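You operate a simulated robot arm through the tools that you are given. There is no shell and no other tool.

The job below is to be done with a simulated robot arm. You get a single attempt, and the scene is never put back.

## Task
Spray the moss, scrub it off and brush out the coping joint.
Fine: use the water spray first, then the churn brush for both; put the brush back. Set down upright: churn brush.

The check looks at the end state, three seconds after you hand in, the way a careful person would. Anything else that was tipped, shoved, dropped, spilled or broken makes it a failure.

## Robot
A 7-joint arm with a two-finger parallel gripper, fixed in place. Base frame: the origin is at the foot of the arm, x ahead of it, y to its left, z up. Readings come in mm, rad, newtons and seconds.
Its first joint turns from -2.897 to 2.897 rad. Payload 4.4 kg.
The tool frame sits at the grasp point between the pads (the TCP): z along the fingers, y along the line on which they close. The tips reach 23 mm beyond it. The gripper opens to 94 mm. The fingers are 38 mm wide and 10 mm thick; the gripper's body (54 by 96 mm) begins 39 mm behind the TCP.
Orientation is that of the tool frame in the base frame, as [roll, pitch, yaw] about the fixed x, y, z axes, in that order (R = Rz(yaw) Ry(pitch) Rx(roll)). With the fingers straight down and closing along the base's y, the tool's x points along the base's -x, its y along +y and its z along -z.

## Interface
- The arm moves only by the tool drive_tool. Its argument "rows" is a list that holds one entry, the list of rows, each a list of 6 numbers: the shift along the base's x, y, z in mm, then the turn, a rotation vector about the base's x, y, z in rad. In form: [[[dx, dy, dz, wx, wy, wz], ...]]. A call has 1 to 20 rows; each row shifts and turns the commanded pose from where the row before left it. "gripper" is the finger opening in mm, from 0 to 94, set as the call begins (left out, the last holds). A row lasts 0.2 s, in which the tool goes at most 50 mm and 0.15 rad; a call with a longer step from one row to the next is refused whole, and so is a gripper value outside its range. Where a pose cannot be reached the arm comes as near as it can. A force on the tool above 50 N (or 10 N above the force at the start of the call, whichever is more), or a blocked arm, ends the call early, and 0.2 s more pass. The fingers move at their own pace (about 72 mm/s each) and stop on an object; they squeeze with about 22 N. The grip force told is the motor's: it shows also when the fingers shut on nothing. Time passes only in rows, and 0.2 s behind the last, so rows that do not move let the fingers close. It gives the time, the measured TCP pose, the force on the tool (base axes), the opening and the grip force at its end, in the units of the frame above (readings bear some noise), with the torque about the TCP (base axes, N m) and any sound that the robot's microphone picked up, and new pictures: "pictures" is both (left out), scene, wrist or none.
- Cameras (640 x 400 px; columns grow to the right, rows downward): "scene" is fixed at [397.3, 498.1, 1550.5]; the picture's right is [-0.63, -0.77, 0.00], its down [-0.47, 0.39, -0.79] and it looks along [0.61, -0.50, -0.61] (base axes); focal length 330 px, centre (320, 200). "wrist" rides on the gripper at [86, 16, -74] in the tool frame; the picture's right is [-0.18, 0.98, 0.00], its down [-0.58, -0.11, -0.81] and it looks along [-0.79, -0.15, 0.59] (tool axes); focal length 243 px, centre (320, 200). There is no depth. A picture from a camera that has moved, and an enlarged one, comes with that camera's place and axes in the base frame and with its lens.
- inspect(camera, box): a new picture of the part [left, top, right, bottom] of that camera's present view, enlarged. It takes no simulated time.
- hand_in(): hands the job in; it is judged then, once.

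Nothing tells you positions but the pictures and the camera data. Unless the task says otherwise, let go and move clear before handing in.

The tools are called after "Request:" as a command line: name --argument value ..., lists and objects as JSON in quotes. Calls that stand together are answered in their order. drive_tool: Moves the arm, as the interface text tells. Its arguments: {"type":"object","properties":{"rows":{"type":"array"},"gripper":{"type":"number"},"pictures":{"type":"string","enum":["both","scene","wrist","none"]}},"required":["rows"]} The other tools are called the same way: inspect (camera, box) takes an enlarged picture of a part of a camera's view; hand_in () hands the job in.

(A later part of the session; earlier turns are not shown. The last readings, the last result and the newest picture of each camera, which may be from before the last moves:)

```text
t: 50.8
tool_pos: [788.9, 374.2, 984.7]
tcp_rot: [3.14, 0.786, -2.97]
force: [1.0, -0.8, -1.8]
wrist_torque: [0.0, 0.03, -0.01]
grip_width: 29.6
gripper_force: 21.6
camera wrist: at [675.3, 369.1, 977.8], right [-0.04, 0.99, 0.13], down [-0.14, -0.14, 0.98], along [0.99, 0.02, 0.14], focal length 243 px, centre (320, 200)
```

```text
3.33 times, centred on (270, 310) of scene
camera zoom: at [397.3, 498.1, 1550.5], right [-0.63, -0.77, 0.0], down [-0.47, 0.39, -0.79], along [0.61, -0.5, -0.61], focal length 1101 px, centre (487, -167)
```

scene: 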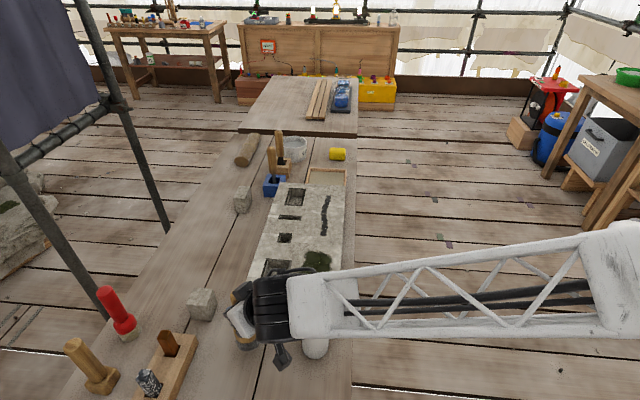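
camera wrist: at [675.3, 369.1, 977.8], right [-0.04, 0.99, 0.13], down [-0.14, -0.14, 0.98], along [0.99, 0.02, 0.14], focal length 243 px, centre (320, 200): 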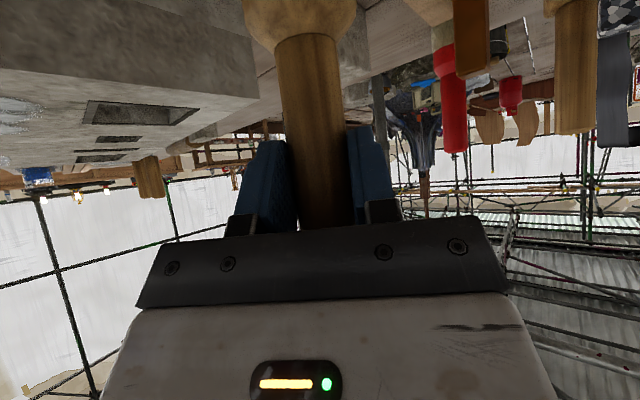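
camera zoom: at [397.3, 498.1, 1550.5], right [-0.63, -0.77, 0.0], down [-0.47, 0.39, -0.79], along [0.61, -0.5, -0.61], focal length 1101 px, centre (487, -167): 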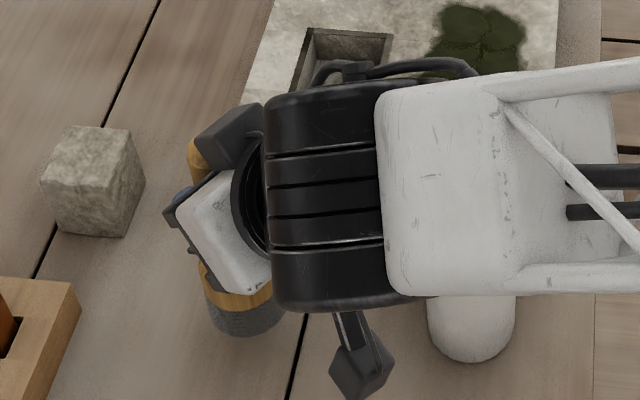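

The brush is held firmly. I'll lift it clear, carry it over the block to above the near edge of the moss, and then look.

Request:
drive_tool --rows '[[[0, 0, 45, 0, 0, 0], [0, 0, 45, 0, 0, 0], [0, 0, 45, 0, 0, 0], [2, -35, 10, 0, 0, 0], [2, -40, 0, 0, 0, 0], [2, -40, 0, 0, 0, 0], [0, -40, 0, 0, 0, 0], [-11, -35, 0, 0, 0, 0], [-11, -12, -10, 0, 0, 0], [0, 0, -15, 0, 0, 0], [0, 0, 0, 0, 0, 0]]]'

Request:
inspect --camera "scene" --box '[240, 200, 400, 330]'

Request:
inspect --camera "wrist" --box '[100, 0, 540, 240]'

```text
t: 53.2
tool_pos: [773.6, 171.7, 1105.8]
tcp_rot: [-3.141, 0.785, -2.966]
force: [0.0, 0.1, -2.0]
wrist_torque: [-0.02, 0.03, -0.01]
grip_width: 29.6
gripper_force: 22.5
camera wrist: at [658.7, 166.1, 1098.0], right [-0.04, 0.99, 0.13], down [-0.14, -0.14, 0.98], along [0.99, 0.02, 0.14], focal length 243 px, centre (320, 200)
```

scene: 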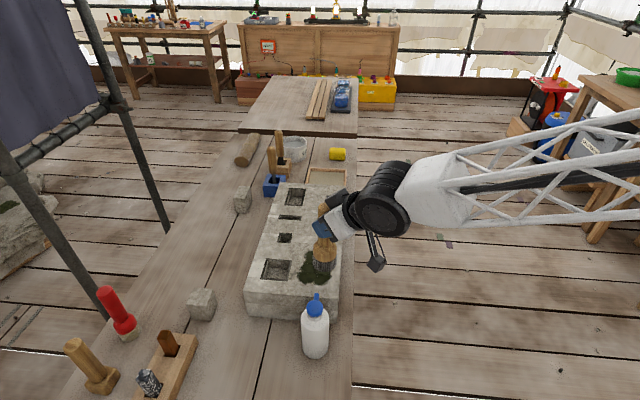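
wrist: 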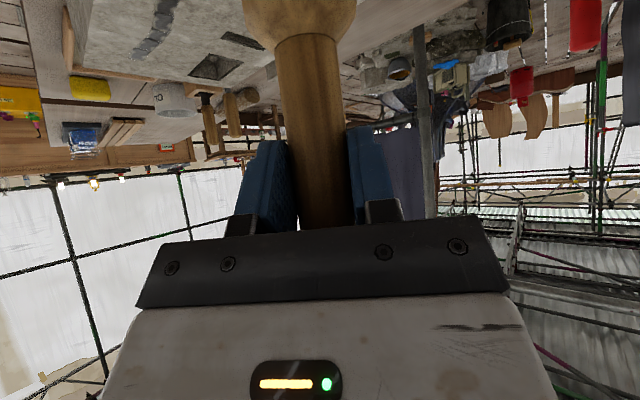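

```text
3.08 times, centred on (320, 265) of scene
camera zoom: at [397.3, 498.1, 1550.5], right [-0.63, -0.77, 0.0], down [-0.47, 0.39, -0.79], along [0.61, -0.5, -0.61], focal length 1016 px, centre (320, 0)
```

zoom: 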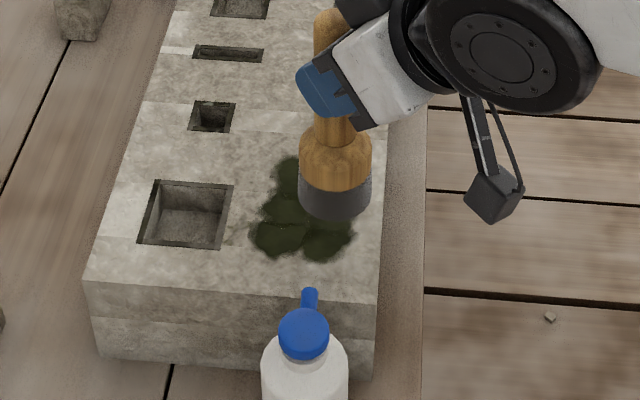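

```text
1.45 times, centred on (320, 120) of wrist
camera zoom: at [658.7, 166.1, 1098.0], right [-0.04, 0.99, 0.13], down [-0.14, -0.14, 0.98], along [0.99, 0.02, 0.14], focal length 353 px, centre (320, 316)
```

zoom: 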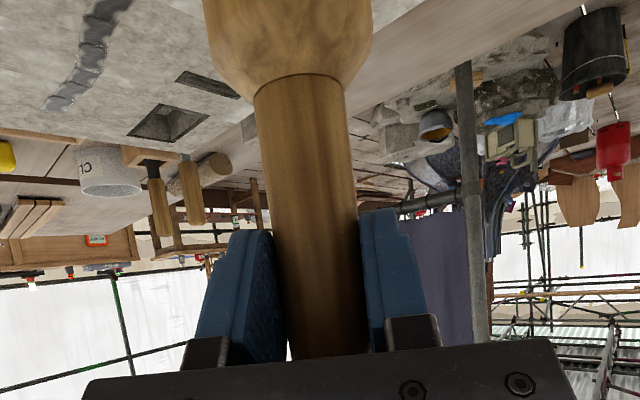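

The brush head is over the moss. I'll lower it gently until it touches.

Request:
drive_tool --rows '[[[0, 0, -12, 0, 0, 0], [0, 0, -12, 0, 0, 0], [0, 0, -4, 0, 0, 0], [0, 0, -3, 0, 0, 0], [0, 0, 0, 0, 0, 0]]]' --pictures "none"

Request:
drive_tool --rows '[[[0, 0, -3, 0, 0, 0], [0, 0, -3, 0, 0, 0], [0, 0, 0, 0, 0, 0]]]' --pictures "scene"

Request:
inspect --camera "scene" --box '[260, 220, 380, 310]'

```text
t: 54.4
tool_pos: [772.9, 172.4, 1074.2]
tcp_rot: [3.141, 0.785, -2.967]
force: [0.9, 0.7, -2.5]
wrist_torque: [-0.01, 0.02, -0.02]
grip_width: 29.4
gripper_force: 22.0
```

```text
t: 55.2
tool_pos: [773.8, 171.9, 1068.5]
tcp_rot: [-3.141, 0.784, -2.967]
force: [0.3, 0.1, -2.5]
wrist_torque: [0.01, 0.05, 0.01]
grip_width: 29.4
gripper_force: 22.1
```

scene: 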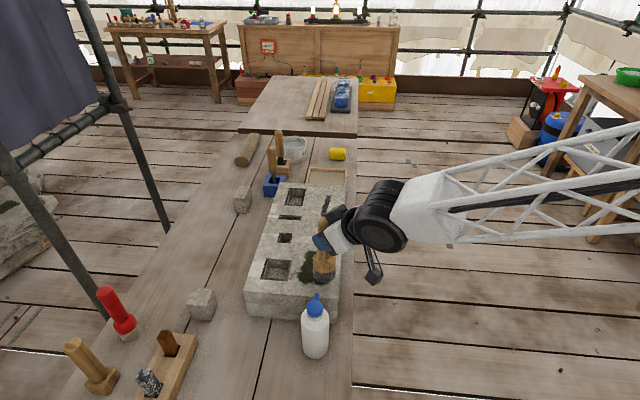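

```text
4.44 times, centred on (320, 265) of scene
camera zoom: at [397.3, 498.1, 1550.5], right [-0.63, -0.77, 0.0], down [-0.47, 0.39, -0.79], along [0.61, -0.5, -0.61], focal length 1468 px, centre (320, -89)
```

zoom: 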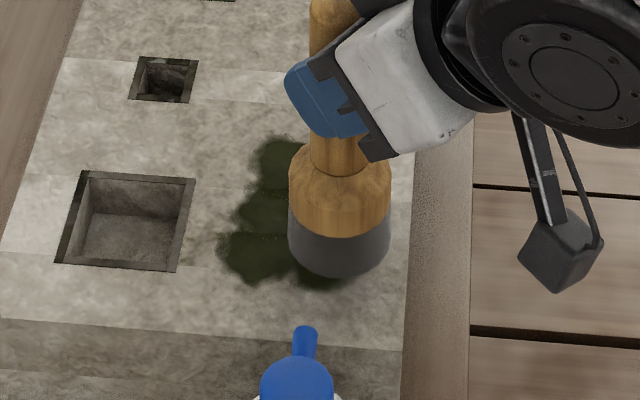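

Request:
drive_tool --rows '[[[0, 0, -3, 0, 0, 0], [0, 0, -3, 0, 0, 0], [0, 0, 0, 0, 0, 0]]]' --pictures "none"

Request:
drive_tool --rows '[[[0, 0, -3, 0, 0, 0], [0, 0, -2, 0, 0, 0], [0, 0, 0, 0, 0, 0]]]' --pictures "none"

```text
t: 56.0
tool_pos: [773.8, 171.9, 1061.9]
tcp_rot: [-3.142, 0.787, -2.971]
force: [-0.2, -1.1, -2.8]
wrist_torque: [-0.02, 0.04, -0.03]
grip_width: 29.6
gripper_force: 21.7
```

```text
t: 56.8
tool_pos: [773.5, 172.7, 1056.9]
tcp_rot: [3.141, 0.788, -2.967]
force: [-1.5, 0.1, -2.5]
wrist_torque: [-0.01, 0.04, 0.0]
grip_width: 29.7
gripper_force: 22.2
```

Request:
drive_tool --rows '[[[0, 0, -2, 0, 0, 0], [0, 0, -2, 0, 0, 0], [0, 0, 0, 0, 0, 0]]]' --pictures "none"

Request:
drive_tool --rows '[[[0, 0, -2, 0, 0, 0], [0, 0, -2, 0, 0, 0], [0, 0, 0, 0, 0, 0]]]' --pictures "scene"

Request:
inspect --camera "scene" --box '[260, 220, 380, 310]'

```text
t: 57.6
tool_pos: [773.7, 171.8, 1053.4]
tcp_rot: [-3.14, 0.785, -2.966]
force: [-0.5, -0.1, -3.0]
wrist_torque: [-0.02, 0.0, -0.02]
grip_width: 29.8
gripper_force: 22.2
```

```text
t: 58.4
tool_pos: [773.4, 171.8, 1049.8]
tcp_rot: [3.141, 0.787, -2.967]
force: [-1.0, -0.5, -1.6]
wrist_torque: [-0.03, -0.02, 0.0]
grip_width: 29.7
gripper_force: 21.2
```

scene: 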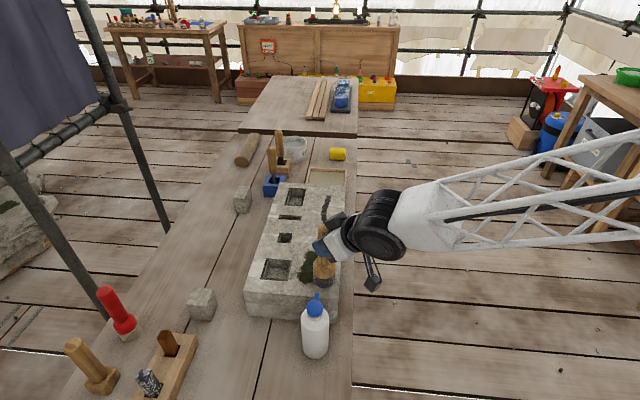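

```text
4.44 times, centred on (320, 265) of scene
camera zoom: at [397.3, 498.1, 1550.5], right [-0.63, -0.77, 0.0], down [-0.47, 0.39, -0.79], along [0.61, -0.5, -0.61], focal length 1468 px, centre (320, -89)
```

zoom: 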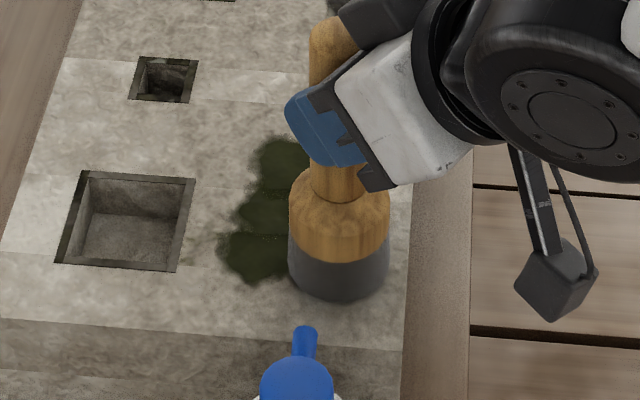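

Request:
drive_tool --rows '[[[0, 0, -2, 0, 0, 0], [0, 0, 0, 0, 0, 0]]]' --pictures "none"

Request:
drive_tool --rows '[[[0, 0, -2, 0, 0, 0], [0, 0, 0, 0, 0, 0]]]' --pictures "none"

Request:
drive_tool --rows '[[[0, 0, -2, 0, 0, 0], [0, 0, 0, 0, 0, 0]]]' --pictures "none"

```text
t: 59.0
tool_pos: [773.2, 171.6, 1047.9]
tcp_rot: [-3.141, 0.784, -2.969]
force: [0.8, 0.0, -1.8]
wrist_torque: [0.02, 0.0, 0.01]
grip_width: 29.5
gripper_force: 22.4
```

```text
t: 59.6
tool_pos: [774.0, 172.6, 1043.6]
tcp_rot: [3.141, 0.786, -2.966]
force: [0.7, 0.0, -2.5]
wrist_torque: [0.0, 0.0, 0.03]
grip_width: 29.5
gripper_force: 22.2
```

```text
t: 60.2
tool_pos: [773.0, 171.9, 1043.7]
tcp_rot: [3.14, 0.787, -2.97]
force: [-1.8, -4.6, 18.8]
wrist_torque: [-0.42, -0.05, -0.13]
grip_width: 29.4
gripper_force: 22.4
```

Contact: a stiff 20 N at TCP z≈1043.5. I'll ease off a little for a light press and start stroking along the first lane.

Request:
drive_tool --rows '[[[0, 0, 0.7, 0, 0, 0], [5, -5, 0, 0, 0, 0], [7, -7, 0, 0, 0, 0], [7, -7, 0, 0, 0, 0]]]' --pictures "scene"

Request:
inspect --camera "scene" --box '[260, 220, 380, 310]'

```text
t: 61.2
tool_pos: [792.3, 153.6, 1044.1]
tcp_rot: [-3.141, 0.785, -2.968]
force: [-1.5, 2.8, 5.4]
wrist_torque: [0.31, 0.0, 0.08]
grip_width: 29.6
gripper_force: 22.2
```

scene: 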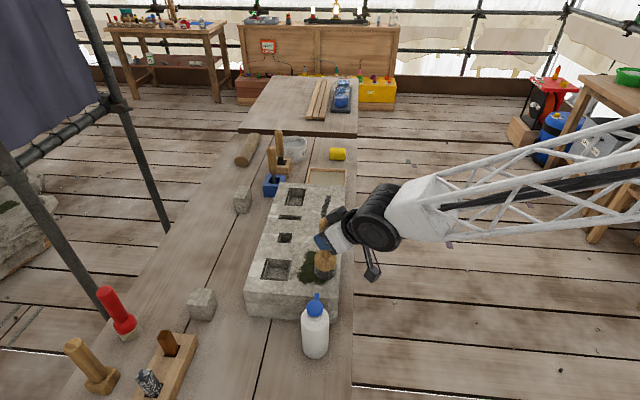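

```text
4.44 times, centred on (320, 265) of scene
camera zoom: at [397.3, 498.1, 1550.5], right [-0.63, -0.77, 0.0], down [-0.47, 0.39, -0.79], along [0.61, -0.5, -0.61], focal length 1468 px, centre (320, -89)
```

zoom: 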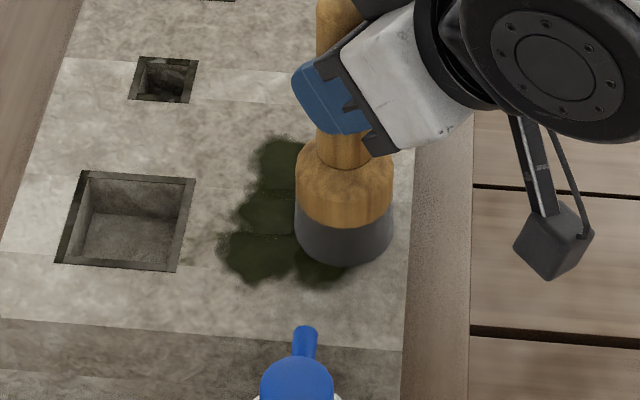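

A good light press of about 8 N. Now several back-and-forth strokes on this lane.

Request:
drive_tool --rows '[[[11, -11, 0, 0, 0, 0], [11, -11, 0, 0, 0, 0], [11, -11, 0, 0, 0, 0], [11, -11, 0, 0, 0, 0], [-11, 11, 0, 0, 0, 0], [-11, 11, 0, 0, 0, 0], [-11, 11, 0, 0, 0, 0], [-11, 11, 0, 0, 0, 0], [-11, 11, 0, 0, 0, 0], [-9, 9, 0, 0, 0, 0], [10, -10, 0, 0, 0, 0], [11, -11, 0, 0, 0, 0], [11, -11, 0, 0, 0, 0], [11, -11, 0, 0, 0, 0], [11, -11, 0, 0, 0, 0], [10, -10, 0, 0, 0, 0]]]' --pictures "scene"

Request:
inspect --camera "scene" --box '[260, 220, 380, 310]'

```text
t: 64.6
tool_pos: [836.2, 109.2, 1042.9]
tcp_rot: [-3.141, 0.785, -2.968]
force: [-0.2, -0.3, -2.1]
wrist_torque: [-0.04, -0.01, -0.01]
grip_width: 29.5
gripper_force: 22.8
```

scene: 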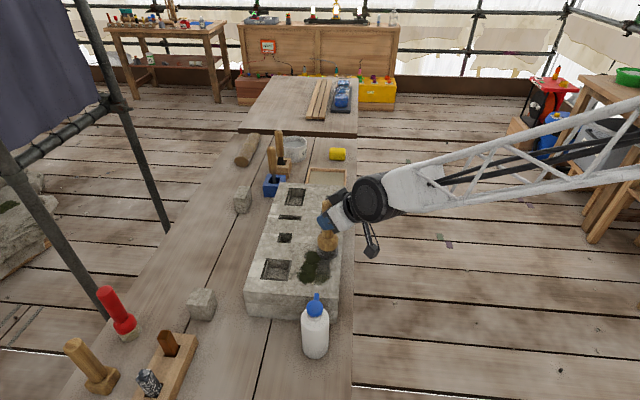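

```text
4.44 times, centred on (320, 265) of scene
camera zoom: at [397.3, 498.1, 1550.5], right [-0.63, -0.77, 0.0], down [-0.47, 0.39, -0.79], along [0.61, -0.5, -0.61], focal length 1468 px, centre (320, -89)
```

zoom: 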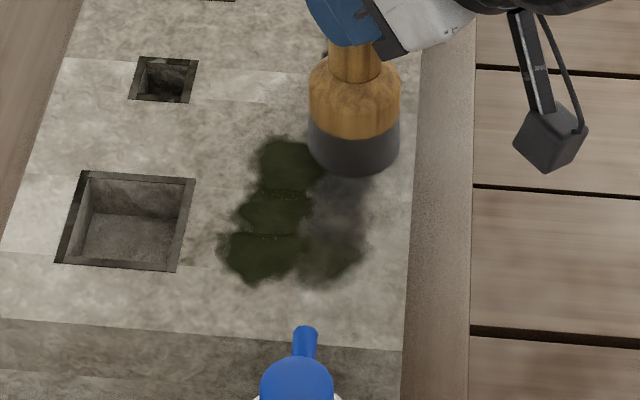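

It's working: the scrubbed column is fading. I'll restore a light press and keep going on this lane.

Request:
drive_tool --rows '[[[0, 0, -0.7, 0, 0, 0], [-11, 11, 0, 0, 0, 0], [-11, 11, 0, 0, 0, 0], [-11, 11, 0, 0, 0, 0], [-11, 11, 0, 0, 0, 0], [-11, 11, 0, 0, 0, 0], [-11, 11, 0, 0, 0, 0]]]' --pictures "none"

Request:
drive_tool --rows '[[[9, -9, 0, 0, 0, 0], [-9, 9, 0, 0, 0, 0], [11, -11, 0, 0, 0, 0], [11, -11, 0, 0, 0, 0], [11, -11, 0, 0, 0, 0], [11, -11, 0, 0, 0, 0], [11, -11, 0, 0, 0, 0], [11, -11, 0, 0, 0, 0]]]' --pictures "scene"

Request:
inspect --camera "scene" --box '[260, 220, 380, 310]'

```text
t: 66.2
tool_pos: [769.6, 175.7, 1043.8]
tcp_rot: [3.14, 0.784, -2.97]
force: [0.9, -0.9, -0.1]
wrist_torque: [-0.04, -0.07, -0.03]
grip_width: 29.1
gripper_force: 21.8
```

```text
t: 68.0
tool_pos: [836.4, 109.2, 1043.0]
tcp_rot: [-3.141, 0.784, -2.967]
force: [-0.6, 2.2, 2.4]
wrist_torque: [0.16, 0.02, 0.06]
grip_width: 29.4
gripper_force: 21.9
```

scene: 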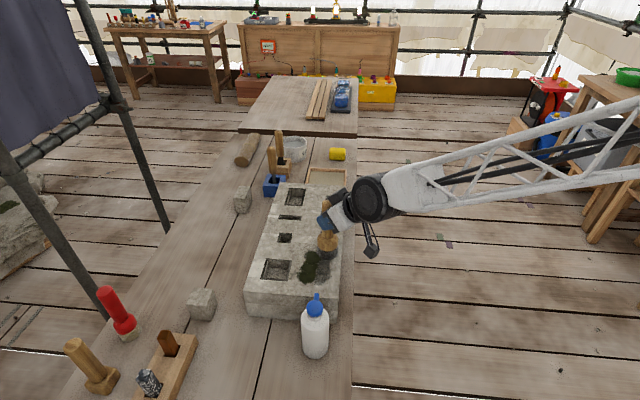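

```text
4.44 times, centred on (320, 265) of scene
camera zoom: at [397.3, 498.1, 1550.5], right [-0.63, -0.77, 0.0], down [-0.47, 0.39, -0.79], along [0.61, -0.5, -0.61], focal length 1468 px, centre (320, -89)
```

zoom: 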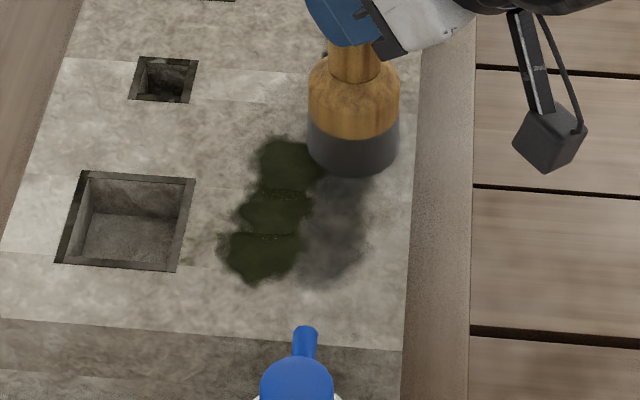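

The green is gone on the right column, leaving a grey residue. I'll shift to the left column and stroke it with a little more pressure.

Request:
drive_tool --rows '[[[15.5, 15.5, -0.4, 0, 0, 0], [15.5, 15.5, 0, 0, 0, 0], [-11, 11, 0, 0, 0, 0], [-11, 11, 0, 0, 0, 0], [-11, 11, 0, 0, 0, 0], [-11, 11, 0, 0, 0, 0], [-11, 11, 0, 0, 0, 0], [-11, 11, 0, 0, 0, 0], [11, -11, 0, 0, 0, 0], [11, -11, 0, 0, 0, 0], [11, -11, 0, 0, 0, 0], [11, -11, 0, 0, 0, 0], [11, -11, 0, 0, 0, 0], [11, -11, 0, 0, 0, 0]]]' --pictures "scene"

Request:
inspect --camera "scene" --box '[260, 220, 380, 310]'

```text
t: 71.0
tool_pos: [867.9, 140.2, 1043.1]
tcp_rot: [-3.141, 0.787, -2.968]
force: [-4.5, 3.2, 10.4]
wrist_torque: [0.29, 0.24, 0.03]
grip_width: 29.4
gripper_force: 21.9
```

scene: 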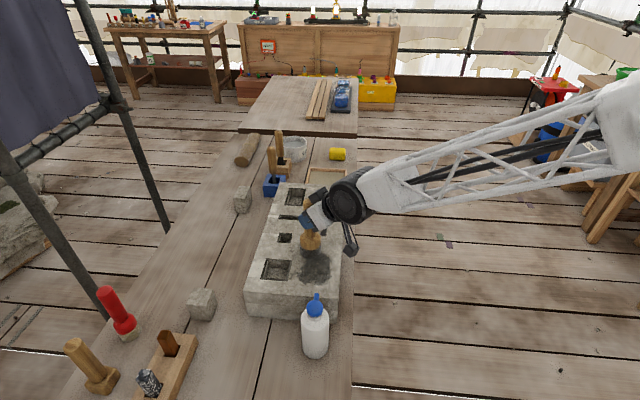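

```text
4.44 times, centred on (320, 265) of scene
camera zoom: at [397.3, 498.1, 1550.5], right [-0.63, -0.77, 0.0], down [-0.47, 0.39, -0.79], along [0.61, -0.5, -0.61], focal length 1468 px, centre (320, -89)
```

zoom: 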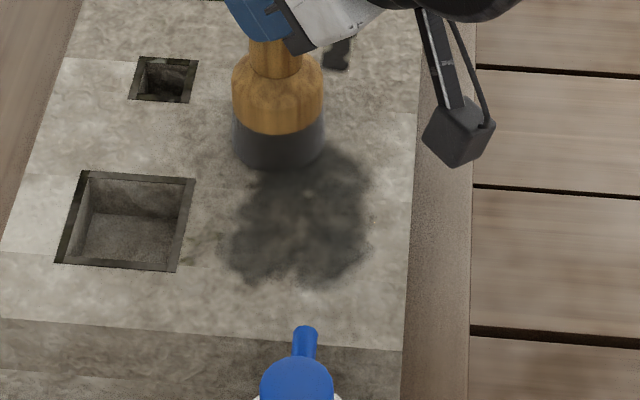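

Both columns are now grey, not green. I'll do more strokes on the left, middle and right lanes to clear the residue.

Request:
drive_tool --rows '[[[-11, 11, 0, 0, 0, 0], [-11, 11, 0, 0, 0, 0], [-11, 11, 0, 0, 0, 0], [-11, 11, 0, 0, 0, 0], [-11, 11, 0, 0, 0, 0], [-11, 11, 0, 0, 0, 0], [-15.5, -15.5, 0, 0, 0, 0], [11, -11, 0, 0, 0, 0], [11, -11, 0, 0, 0, 0], [11, -11, 0, 0, 0, 0], [11, -11, 0, 0, 0, 0], [11, -11, 0, 0, 0, 0], [11, -11, 0, 0, 0, 0]]]' --pictures "none"

Request:
drive_tool --rows '[[[-15.5, -15.5, 0, 0, 0, 0], [-11, 11, 0, 0, 0, 0], [-11, 11, 0, 0, 0, 0], [-11, 11, 0, 0, 0, 0], [-11, 11, 0, 0, 0, 0], [-11, 11, 0, 0, 0, 0], [-11, 11, 0, 0, 0, 0], [11, -11, 0, 0, 0, 0], [11, -11, 0, 0, 0, 0], [11, -11, 0, 0, 0, 0], [11, -11, 0, 0, 0, 0], [11, -11, 0, 0, 0, 0], [11, -11, 0, 0, 0, 0], [11, -11, 0, 0, 0, 0]]]' --pictures "scene"

Request:
inspect --camera "scene" --box '[260, 220, 380, 310]'

```text
t: 73.8
tool_pos: [851.7, 124.4, 1043.4]
tcp_rot: [3.141, 0.785, -2.967]
force: [-2.0, 3.4, 6.4]
wrist_torque: [0.22, 0.17, -0.01]
grip_width: 29.3
gripper_force: 22.1
```

```text
t: 76.8
tool_pos: [847.6, 97.7, 1043.7]
tcp_rot: [3.141, 0.784, -2.968]
force: [-5.4, 5.5, 15.3]
wrist_torque: [0.38, 0.35, 0.05]
grip_width: 29.4
gripper_force: 21.9
```

scene: 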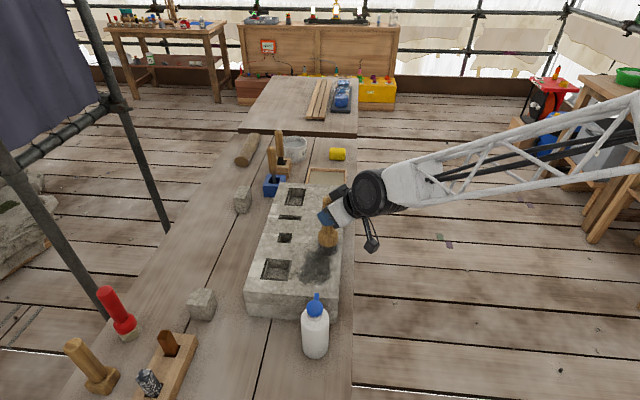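

```text
4.44 times, centred on (320, 265) of scene
camera zoom: at [397.3, 498.1, 1550.5], right [-0.63, -0.77, 0.0], down [-0.47, 0.39, -0.79], along [0.61, -0.5, -0.61], focal length 1468 px, centre (320, -89)
```

zoom: 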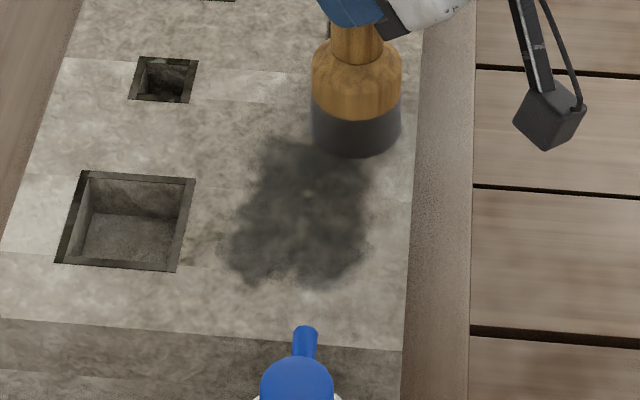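

Request:
inspect --camera "scene" --box '[294, 248, 344, 290]'

Request:
inspect --camera "scene" --box '[290, 175, 370, 245]'

```text
9.52 times, centred on (319, 269) of scene
camera zoom: at [397.3, 498.1, 1550.5], right [-0.63, -0.77, 0.0], down [-0.47, 0.39, -0.79], along [0.61, -0.5, -0.61], focal length 3146 px, centre (330, -457)
```

zoom: 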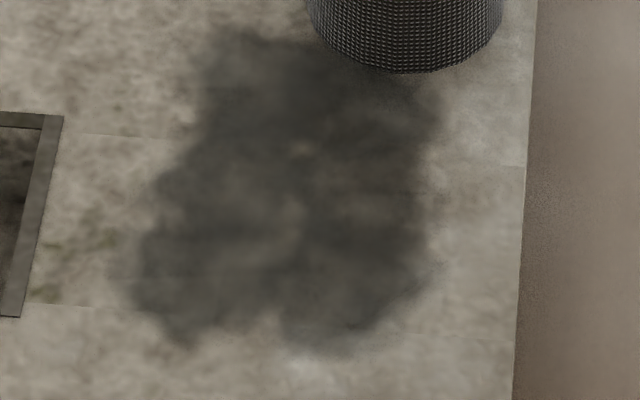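

```text
5.71 times, centred on (330, 210) of scene
camera zoom: at [397.3, 498.1, 1550.5], right [-0.63, -0.77, 0.0], down [-0.47, 0.39, -0.79], along [0.61, -0.5, -0.61], focal length 1888 px, centre (263, 143)
```

zoom: 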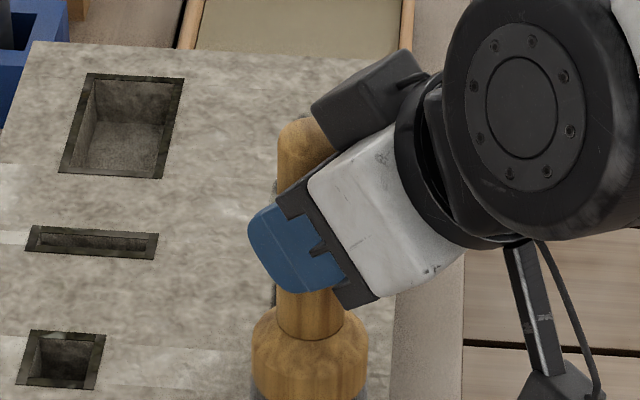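

The green is fully gone; what remains looks like damp stone. Next I'll lift slightly and move the brush over the near end of the joint.

Request:
drive_tool --rows '[[[0, 0, 6, 0, 0, 0], [0, 0, 6, 0, 0, 0], [16, -9, 0, 0, 0, 0], [16, -9, 0, 0, 0, 0], [16, -9, 0, 0, 0, 0], [16, -8, 0, 0, 0, 0], [0, 0, 0, 0, 0, 0]]]'

Request:
inspect --camera "scene" --box '[270, 170, 380, 290]'

Request:
inspect --camera "wrist" --box '[100, 0, 540, 240]'

```text
t: 78.4
tool_pos: [911.7, 63.1, 1054.5]
tcp_rot: [3.14, 0.785, -2.97]
force: [-0.5, -0.3, -1.6]
wrist_torque: [0.0, 0.03, 0.0]
grip_width: 29.5
gripper_force: 21.8
camera wrist: at [797.2, 57.5, 1047.0], right [-0.04, 0.99, 0.13], down [-0.14, -0.14, 0.98], along [0.99, 0.02, 0.14], focal length 243 px, centre (320, 200)
```

scene: 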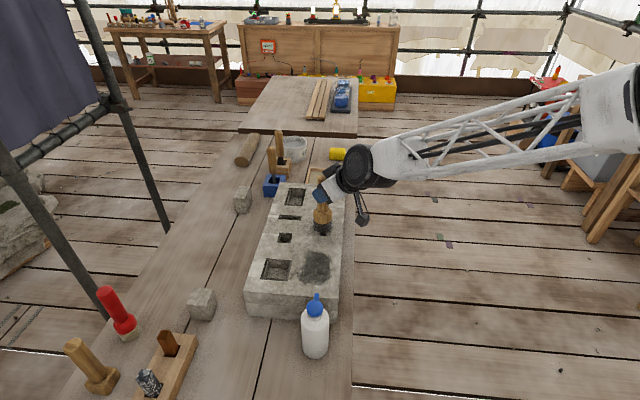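
wrist: 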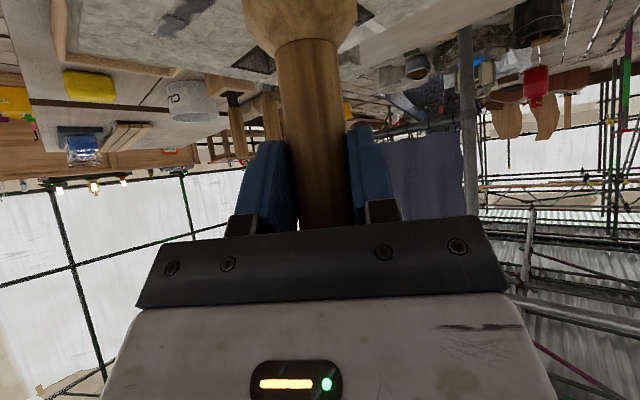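

```text
3.33 times, centred on (325, 230) of scene
camera zoom: at [397.3, 498.1, 1550.5], right [-0.63, -0.77, 0.0], down [-0.47, 0.39, -0.79], along [0.61, -0.5, -0.61], focal length 1101 px, centre (303, 100)
```

zoom: 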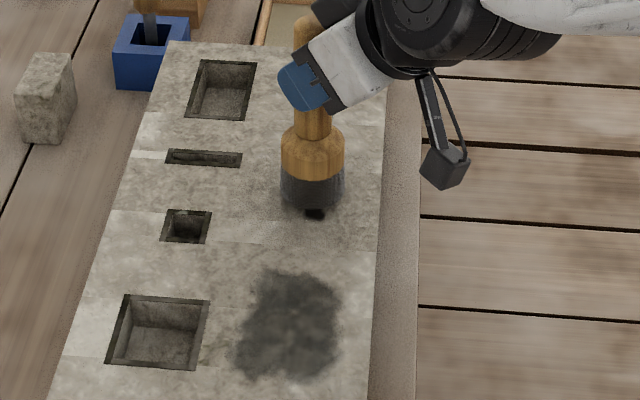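

```text
1.45 times, centred on (320, 120) of wrist
camera zoom: at [797.2, 57.5, 1047.0], right [-0.04, 0.99, 0.13], down [-0.14, -0.14, 0.98], along [0.99, 0.02, 0.14], focal length 353 px, centre (320, 316)
```

zoom: 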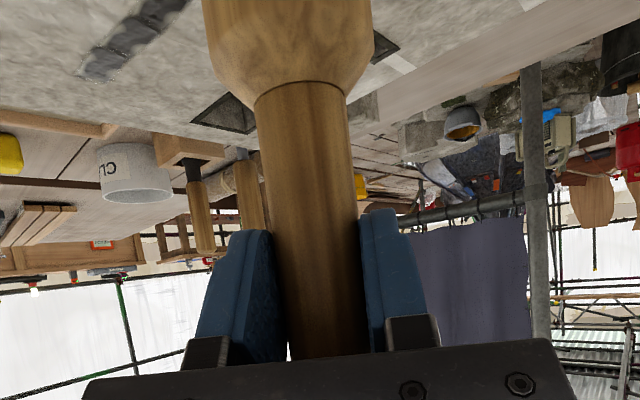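

The brush is right over the near end of the joint. I'll back up a little, lower to contact and check the force.

Request:
drive_tool --rows '[[[-5, 5, -5, 0, 0, 0], [0, 0, -4, 0, 0, 0], [0, 0, -1.5, 0, 0, 0], [0, 0, -0.8, 0, 0, 0], [0, 0, 0, 0, 0, 0]]]' --pictures "none"

Request:
drive_tool --rows '[[[5, -5, 0, 0, 0, 0], [10, -10, 0, 0, 0, 0], [-8, 8, 0, 0, 0, 0], [10, -10, 0, 0, 0, 0], [10, -10, 0, 0, 0, 0]]]' --pictures "scene"

Request:
inspect --camera "scene" --box '[270, 170, 380, 290]'

```text
t: 79.6
tool_pos: [906.0, 68.7, 1043.5]
tcp_rot: [3.141, 0.786, -2.969]
force: [0.0, 0.6, -2.0]
wrist_torque: [-0.02, 0.02, -0.01]
grip_width: 29.1
gripper_force: 22.3
```

```text
t: 80.8
tool_pos: [933.6, 42.0, 1043.2]
tcp_rot: [3.142, 0.785, -2.968]
force: [0.2, 0.7, -2.3]
wrist_torque: [0.04, 0.0, 0.0]
grip_width: 29.3
gripper_force: 21.7
```

scene: 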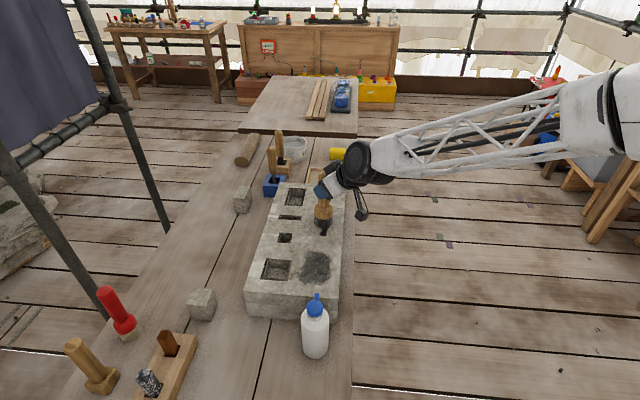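

```text
3.33 times, centred on (325, 230) of scene
camera zoom: at [397.3, 498.1, 1550.5], right [-0.63, -0.77, 0.0], down [-0.47, 0.39, -0.79], along [0.61, -0.5, -0.61], focal length 1101 px, centre (303, 100)
```

zoom: 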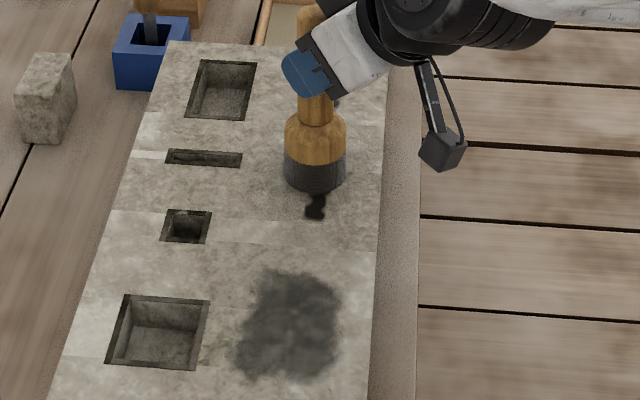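

Not quite touching. I'll go back to the near end and lower in fine steps.

Request:
drive_tool --rows '[[[-12, 12, 0, 0, 0, 0], [-12, 12, 0, 0, 0, 0], [0, 0, -0.8, 0, 0, 0], [0, 0, 0, 0, 0, 0]]]' --pictures "none"

Request:
drive_tool --rows '[[[0, 0, -0.7, 0, 0, 0], [0, 0, 0, 0, 0, 0]]]' --pictures "none"

```text
t: 81.8
tool_pos: [909.0, 65.6, 1041.7]
tcp_rot: [-3.141, 0.786, -2.968]
force: [-1.1, 0.0, -0.2]
wrist_torque: [-0.03, 0.01, 0.0]
grip_width: 29.3
gripper_force: 21.9
```

```text
t: 82.4
tool_pos: [909.1, 65.7, 1041.9]
tcp_rot: [3.141, 0.787, -2.969]
force: [-2.4, 2.3, 7.1]
wrist_torque: [0.19, 0.11, 0.04]
grip_width: 29.4
gripper_force: 21.9
```

In contact at about 9 N. I'll start stroking along the joint.

Request:
drive_tool --rows '[[[11, -11, 0, 0, 0, 0], [11, -11, 0, 0, 0, 0], [11, -11, 0, 0, 0, 0], [11, -11, 0, 0, 0, 0], [11, -11, 0, 0, 0, 0]]]' --pictures "scene"

Request:
inspect --camera "scene" --box '[270, 170, 380, 290]'

```text
t: 83.6
tool_pos: [963.4, 10.7, 1042.3]
tcp_rot: [3.141, 0.786, -2.966]
force: [-6.8, 7.7, 17.1]
wrist_torque: [0.73, 0.28, 0.11]
grip_width: 29.6
gripper_force: 21.8
```

scene: 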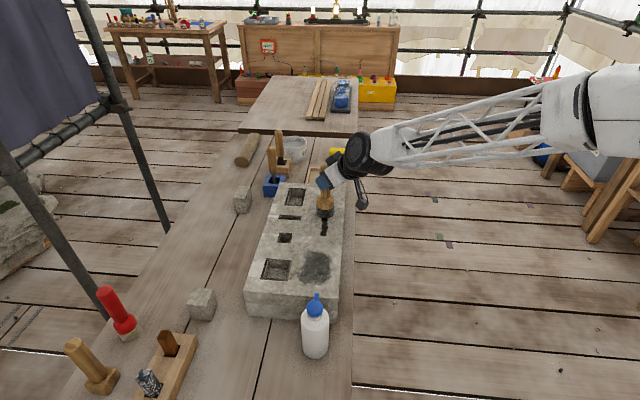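

```text
3.33 times, centred on (325, 230) of scene
camera zoom: at [397.3, 498.1, 1550.5], right [-0.63, -0.77, 0.0], down [-0.47, 0.39, -0.79], along [0.61, -0.5, -0.61], focal length 1101 px, centre (303, 100)
```

zoom: 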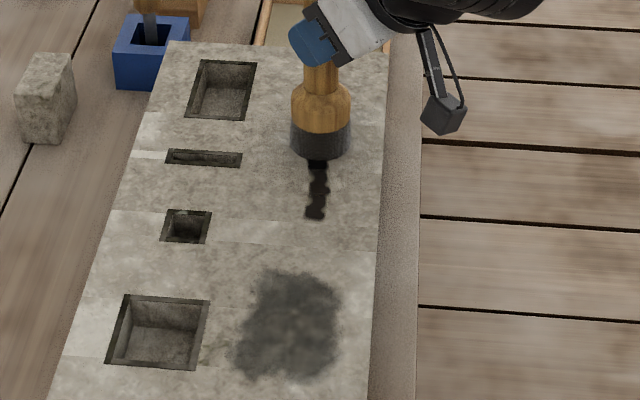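

Request:
drive_tool --rows '[[[11, -11, 0.4, 0, 0, 0], [11, -11, 0, 0, 0, 0], [11, -11, 0, 0, 0, 0], [11, -11, 0, 0, 0, 0]]]' --pictures "scene"

Request:
inspect --camera "scene" --box '[270, 150, 380, 270]'

```text
t: 84.6
tool_pos: [1008.8, -33.4, 1041.2]
tcp_rot: [-3.142, 0.785, -2.968]
force: [-0.9, -0.7, -2.8]
wrist_torque: [0.02, 0.0, 0.0]
grip_width: 29.4
gripper_force: 22.4
```

scene: 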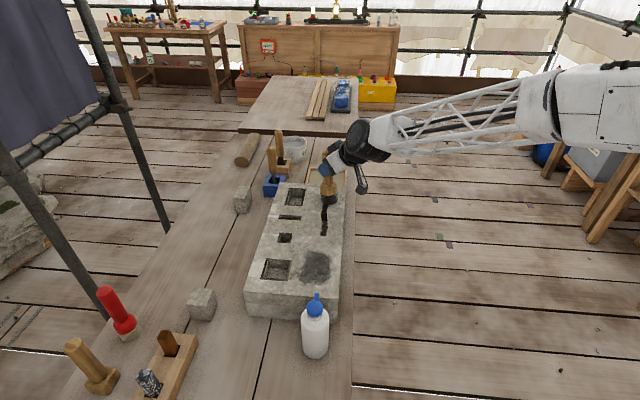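

```text
3.33 times, centred on (325, 210) of scene
camera zoom: at [397.3, 498.1, 1550.5], right [-0.63, -0.77, 0.0], down [-0.47, 0.39, -0.79], along [0.61, -0.5, -0.61], focal length 1101 px, centre (303, 167)
```

zoom: 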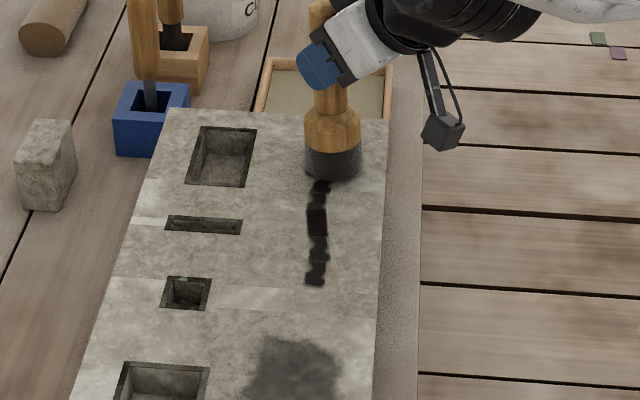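

One segment with firmer pressure now shows a clean straight slot. I'm over the far end but barely touching, so I'll press slightly and stroke back.

Request:
drive_tool --rows '[[[0, 0, -0.5, 0, 0, 0], [0, 0, 0, 0, 0, 0]]]' --pictures "none"

Request:
drive_tool --rows '[[[0, 0, -0.5, 0, 0, 0], [0, 0, 0, 0, 0, 0]]]' --pictures "none"

```text
t: 85.2
tool_pos: [1008.3, -34.2, 1042.2]
tcp_rot: [-3.141, 0.787, -2.968]
force: [-0.2, 0.7, -1.5]
wrist_torque: [0.0, 0.01, -0.02]
grip_width: 29.5
gripper_force: 22.6
```

```text
t: 85.8
tool_pos: [1008.9, -34.2, 1040.1]
tcp_rot: [3.14, 0.785, -2.965]
force: [0.4, -0.1, -1.9]
wrist_torque: [0.03, 0.0, 0.03]
grip_width: 29.5
gripper_force: 22.0
```

Request:
drive_tool --rows '[[[0, 0, -0.7, 0, 0, 0], [0, 0, 0, 0, 0, 0]]]' --pictures "none"

Request:
drive_tool --rows '[[[0, 0, -0.6, 0, 0, 0], [0, 0, 0, 0, 0, 0]]]' --pictures "none"

Request:
inspect --camera "scene" --box '[300, 160, 350, 230]'

```text
t: 86.4
tool_pos: [1008.2, -34.0, 1039.3]
tcp_rot: [3.141, 0.784, -2.969]
force: [-0.3, -1.1, -3.3]
wrist_torque: [-0.02, 0.01, 0.02]
grip_width: 29.4
gripper_force: 22.3
```

```text
t: 87.0
tool_pos: [1008.3, -33.4, 1039.5]
tcp_rot: [3.141, 0.787, -2.967]
force: [0.9, -0.3, -2.3]
wrist_torque: [-0.02, 0.0, 0.02]
grip_width: 29.5
gripper_force: 21.8
```

```text
5.71 times, centred on (325, 195) of scene
camera zoom: at [397.3, 498.1, 1550.5], right [-0.63, -0.77, 0.0], down [-0.47, 0.39, -0.79], along [0.61, -0.5, -0.61], focal length 1888 px, centre (291, 229)
```

zoom: 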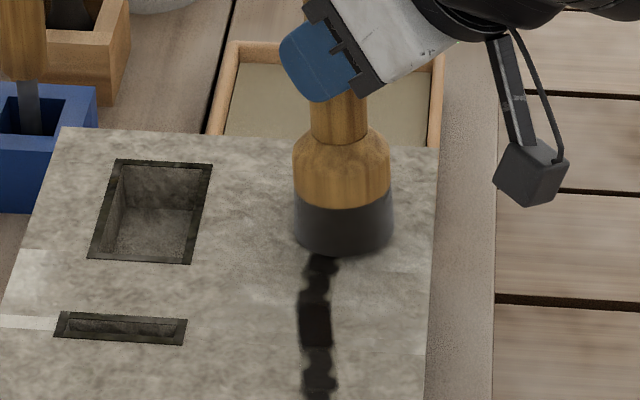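

Request:
drive_tool --rows '[[[0, 0, -0.8, 0, 0, 0], [0, 0, 0, 0, 0, 0]]]' --pictures "none"

Request:
drive_tool --rows '[[[0, 0, -0.8, 0, 0, 0], [0, 0, 0, 0, 0, 0]]]' --pictures "none"

Request:
drive_tool --rows '[[[0, 0, -0.8, 0, 0, 0], [0, 0, 0, 0, 0, 0]]]' --pictures "none"

```text
t: 87.6
tool_pos: [1008.0, -33.8, 1038.9]
tcp_rot: [-3.142, 0.786, -2.967]
force: [-0.3, 0.0, -3.2]
wrist_torque: [-0.04, -0.02, -0.01]
grip_width: 29.6
gripper_force: 21.7
```

```text
t: 88.2
tool_pos: [1008.8, -33.9, 1039.1]
tcp_rot: [-3.141, 0.787, -2.967]
force: [-1.0, 0.0, 3.9]
wrist_torque: [0.06, -0.02, -0.01]
grip_width: 29.5
gripper_force: 22.0
```

```text
t: 88.8
tool_pos: [1007.6, -33.1, 1039.1]
tcp_rot: [3.141, 0.787, -2.967]
force: [-2.7, 0.8, 13.9]
wrist_torque: [0.11, 0.02, 0.03]
grip_width: 29.4
gripper_force: 21.7
```

Contact again at about 16 N. Short strokes at the far end, then I'll work back along the joint.

Request:
drive_tool --rows '[[[8, -8, 0, 0, 0, 0], [-10, 10, 0, 0, 0, 0], [-10, 10, 0, 0, 0, 0], [10, -10, 0, 0, 0, 0], [10, -10, 0, 0, 0, 0], [-10, 10, 0, 0, 0, 0], [-10, 10, 0, 0, 0, 0], [-10, 10, 0, 0, 0, 0]]]' --pictures "scene"

Request:
inspect --camera "scene" --box '[300, 170, 350, 240]'

```text
t: 90.6
tool_pos: [984.6, -11.8, 1036.9]
tcp_rot: [-3.141, 0.787, -2.969]
force: [2.0, -2.1, 4.1]
wrist_torque: [-0.23, -0.41, -0.07]
grip_width: 29.4
gripper_force: 21.7
```

scene: 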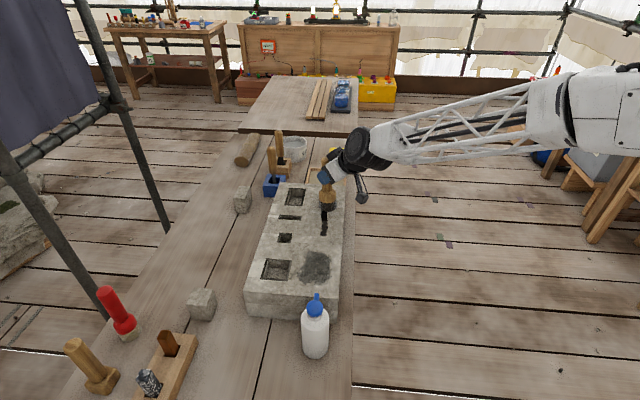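

```text
5.71 times, centred on (325, 205) of scene
camera zoom: at [397.3, 498.1, 1550.5], right [-0.63, -0.77, 0.0], down [-0.47, 0.39, -0.79], along [0.61, -0.5, -0.61], focal length 1888 px, centre (291, 171)
```

zoom: 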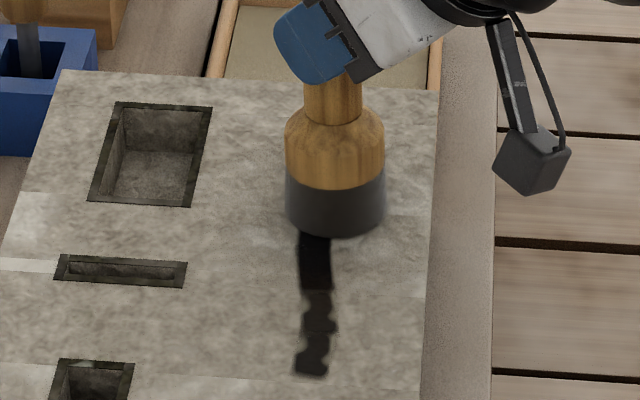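

Request:
drive_tool --rows '[[[-8, 8, 0, 0, 0, 0], [-8, 8, 0, 0, 0, 0]]]' --pictures "none"

Request:
drive_tool --rows '[[[-8, 8, 0, 0, 0, 0], [-8, 8, 0, 0, 0, 0]]]' --pictures "none"

Request:
drive_tool --rows '[[[-8, 8, 0, 0, 0, 0], [-8, 8, 0, 0, 0, 0]]]' --pictures "scene"

Request:
inspect --camera "scene" --box '[300, 170, 350, 240]'

```text
t: 91.2
tool_pos: [969.0, 4.0, 1038.0]
tcp_rot: [3.141, 0.785, -2.968]
force: [3.5, -1.4, 5.4]
wrist_torque: [-0.1, -0.57, -0.04]
grip_width: 29.3
gripper_force: 22.7
```

```text
t: 91.8
tool_pos: [954.3, 20.7, 1037.3]
tcp_rot: [-3.141, 0.785, -2.97]
force: [1.8, -2.2, 3.4]
wrist_torque: [-0.15, -0.29, -0.06]
grip_width: 29.3
gripper_force: 22.2
```

```text
t: 92.4
tool_pos: [939.6, 37.9, 1036.3]
tcp_rot: [3.14, 0.785, -2.969]
force: [0.2, -0.6, -0.2]
wrist_torque: [-0.02, -0.05, 0.0]
grip_width: 29.6
gripper_force: 22.5
```

scene: 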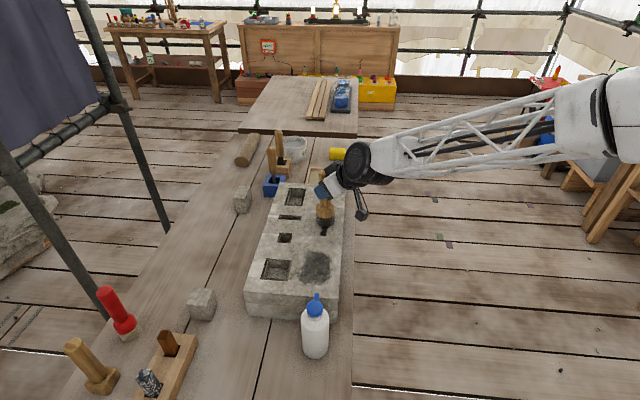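

```text
5.71 times, centred on (325, 205) of scene
camera zoom: at [397.3, 498.1, 1550.5], right [-0.63, -0.77, 0.0], down [-0.47, 0.39, -0.79], along [0.61, -0.5, -0.61], focal length 1888 px, centre (291, 171)
```

zoom: 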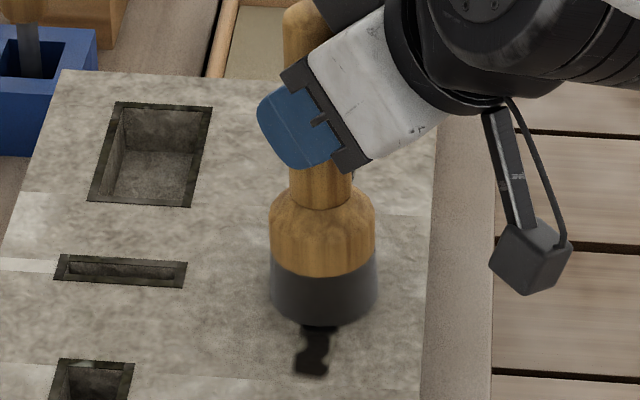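

Request:
drive_tool --rows '[[[0, 0, -0.7, 0, 0, 0], [0, 0, 0, 0, 0, 0]]]' --pictures "none"

Request:
drive_tool --rows '[[[-8, 8, 0, 0, 0, 0], [-8, 8, 0, 0, 0, 0], [-8, 8, 0, 0, 0, 0], [-8, 8, 0, 0, 0, 0]]]' --pictures "none"

Request:
drive_tool --rows '[[[8, -8, 0, 0, 0, 0], [8, -8, 0, 0, 0, 0], [8, -8, 0, 0, 0, 0], [8, -8, 0, 0, 0, 0]]]' --pictures "scene"

Request:
inspect --camera "scene" --box '[300, 170, 350, 240]'

```text
t: 93.0
tool_pos: [937.1, 36.0, 1038.9]
tcp_rot: [-3.141, 0.788, -2.968]
force: [-2.4, 1.6, 6.7]
wrist_torque: [0.22, 0.08, 0.08]
grip_width: 29.4
gripper_force: 21.8
```

```text
t: 94.0
tool_pos: [905.8, 67.6, 1037.7]
tcp_rot: [-3.141, 0.786, -2.968]
force: [2.7, -3.8, 8.0]
wrist_torque: [-0.4, -0.62, -0.1]
grip_width: 29.3
gripper_force: 21.7
```

```text
t: 95.0
tool_pos: [938.7, 36.5, 1035.9]
tcp_rot: [3.141, 0.787, -2.968]
force: [-5.1, 5.0, 13.6]
wrist_torque: [0.67, 0.14, 0.19]
grip_width: 29.4
gripper_force: 22.2
```

scene: 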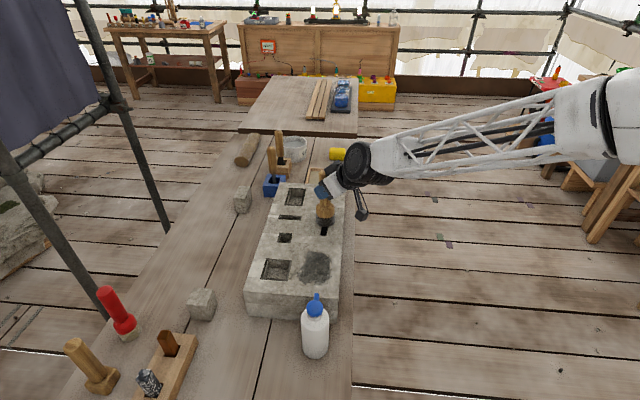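

```text
5.71 times, centred on (325, 205) of scene
camera zoom: at [397.3, 498.1, 1550.5], right [-0.63, -0.77, 0.0], down [-0.47, 0.39, -0.79], along [0.61, -0.5, -0.61], focal length 1888 px, centre (291, 171)
```

zoom: 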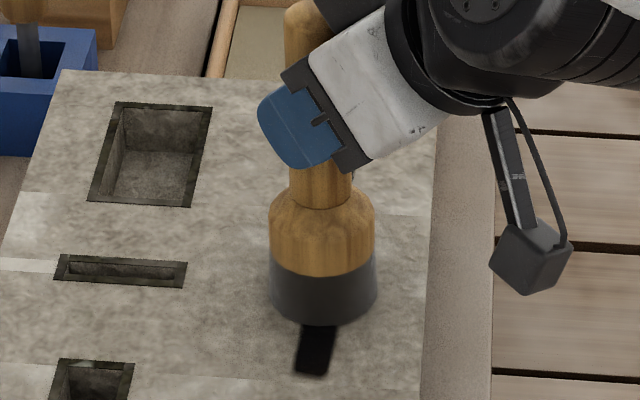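

The near end is now a clean slot. I'll do another full pass up to the far end and back.

Request:
drive_tool --rows '[[[10, -10, 0, 0, 0, 0], [10, -10, 0, 0, 0, 0], [10, -10, 0, 0, 0, 0], [10, -10, 0, 0, 0, 0]]]' --pictures "none"

Request:
drive_tool --rows '[[[10, -10, 0, 0, 0, 0], [10, -10, 0, 0, 0, 0], [10, -10, 0, 0, 0, 0]]]' --pictures "scene"

Request:
inspect --camera "scene" --box '[300, 170, 350, 240]'

```text
t: 96.0
tool_pos: [977.9, -4.5, 1037.9]
tcp_rot: [3.141, 0.784, -2.968]
force: [-5.0, 5.2, 14.5]
wrist_torque: [0.67, 0.14, 0.18]
grip_width: 29.5
gripper_force: 21.8
```

```text
t: 96.8
tool_pos: [1007.1, -34.1, 1036.6]
tcp_rot: [3.141, 0.785, -2.966]
force: [-4.7, 3.8, 12.6]
wrist_torque: [0.55, 0.12, 0.14]
grip_width: 29.3
gripper_force: 22.3
```

scene: 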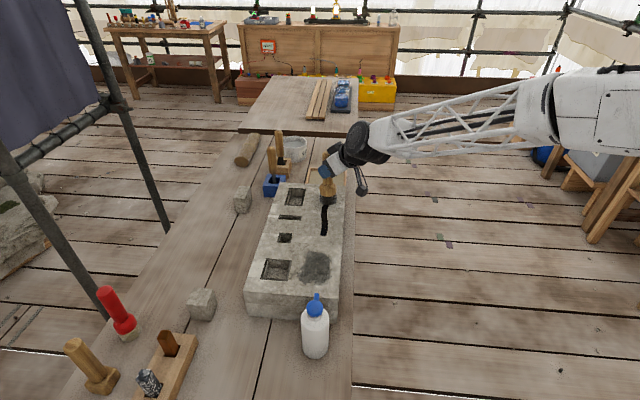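

```text
5.71 times, centred on (325, 205) of scene
camera zoom: at [397.3, 498.1, 1550.5], right [-0.63, -0.77, 0.0], down [-0.47, 0.39, -0.79], along [0.61, -0.5, -0.61], focal length 1888 px, centre (291, 171)
```

zoom: 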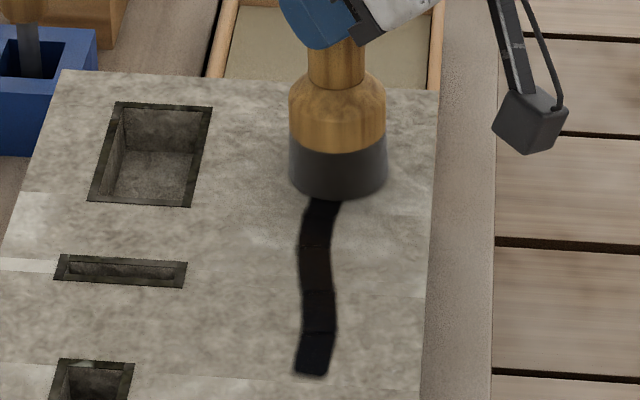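

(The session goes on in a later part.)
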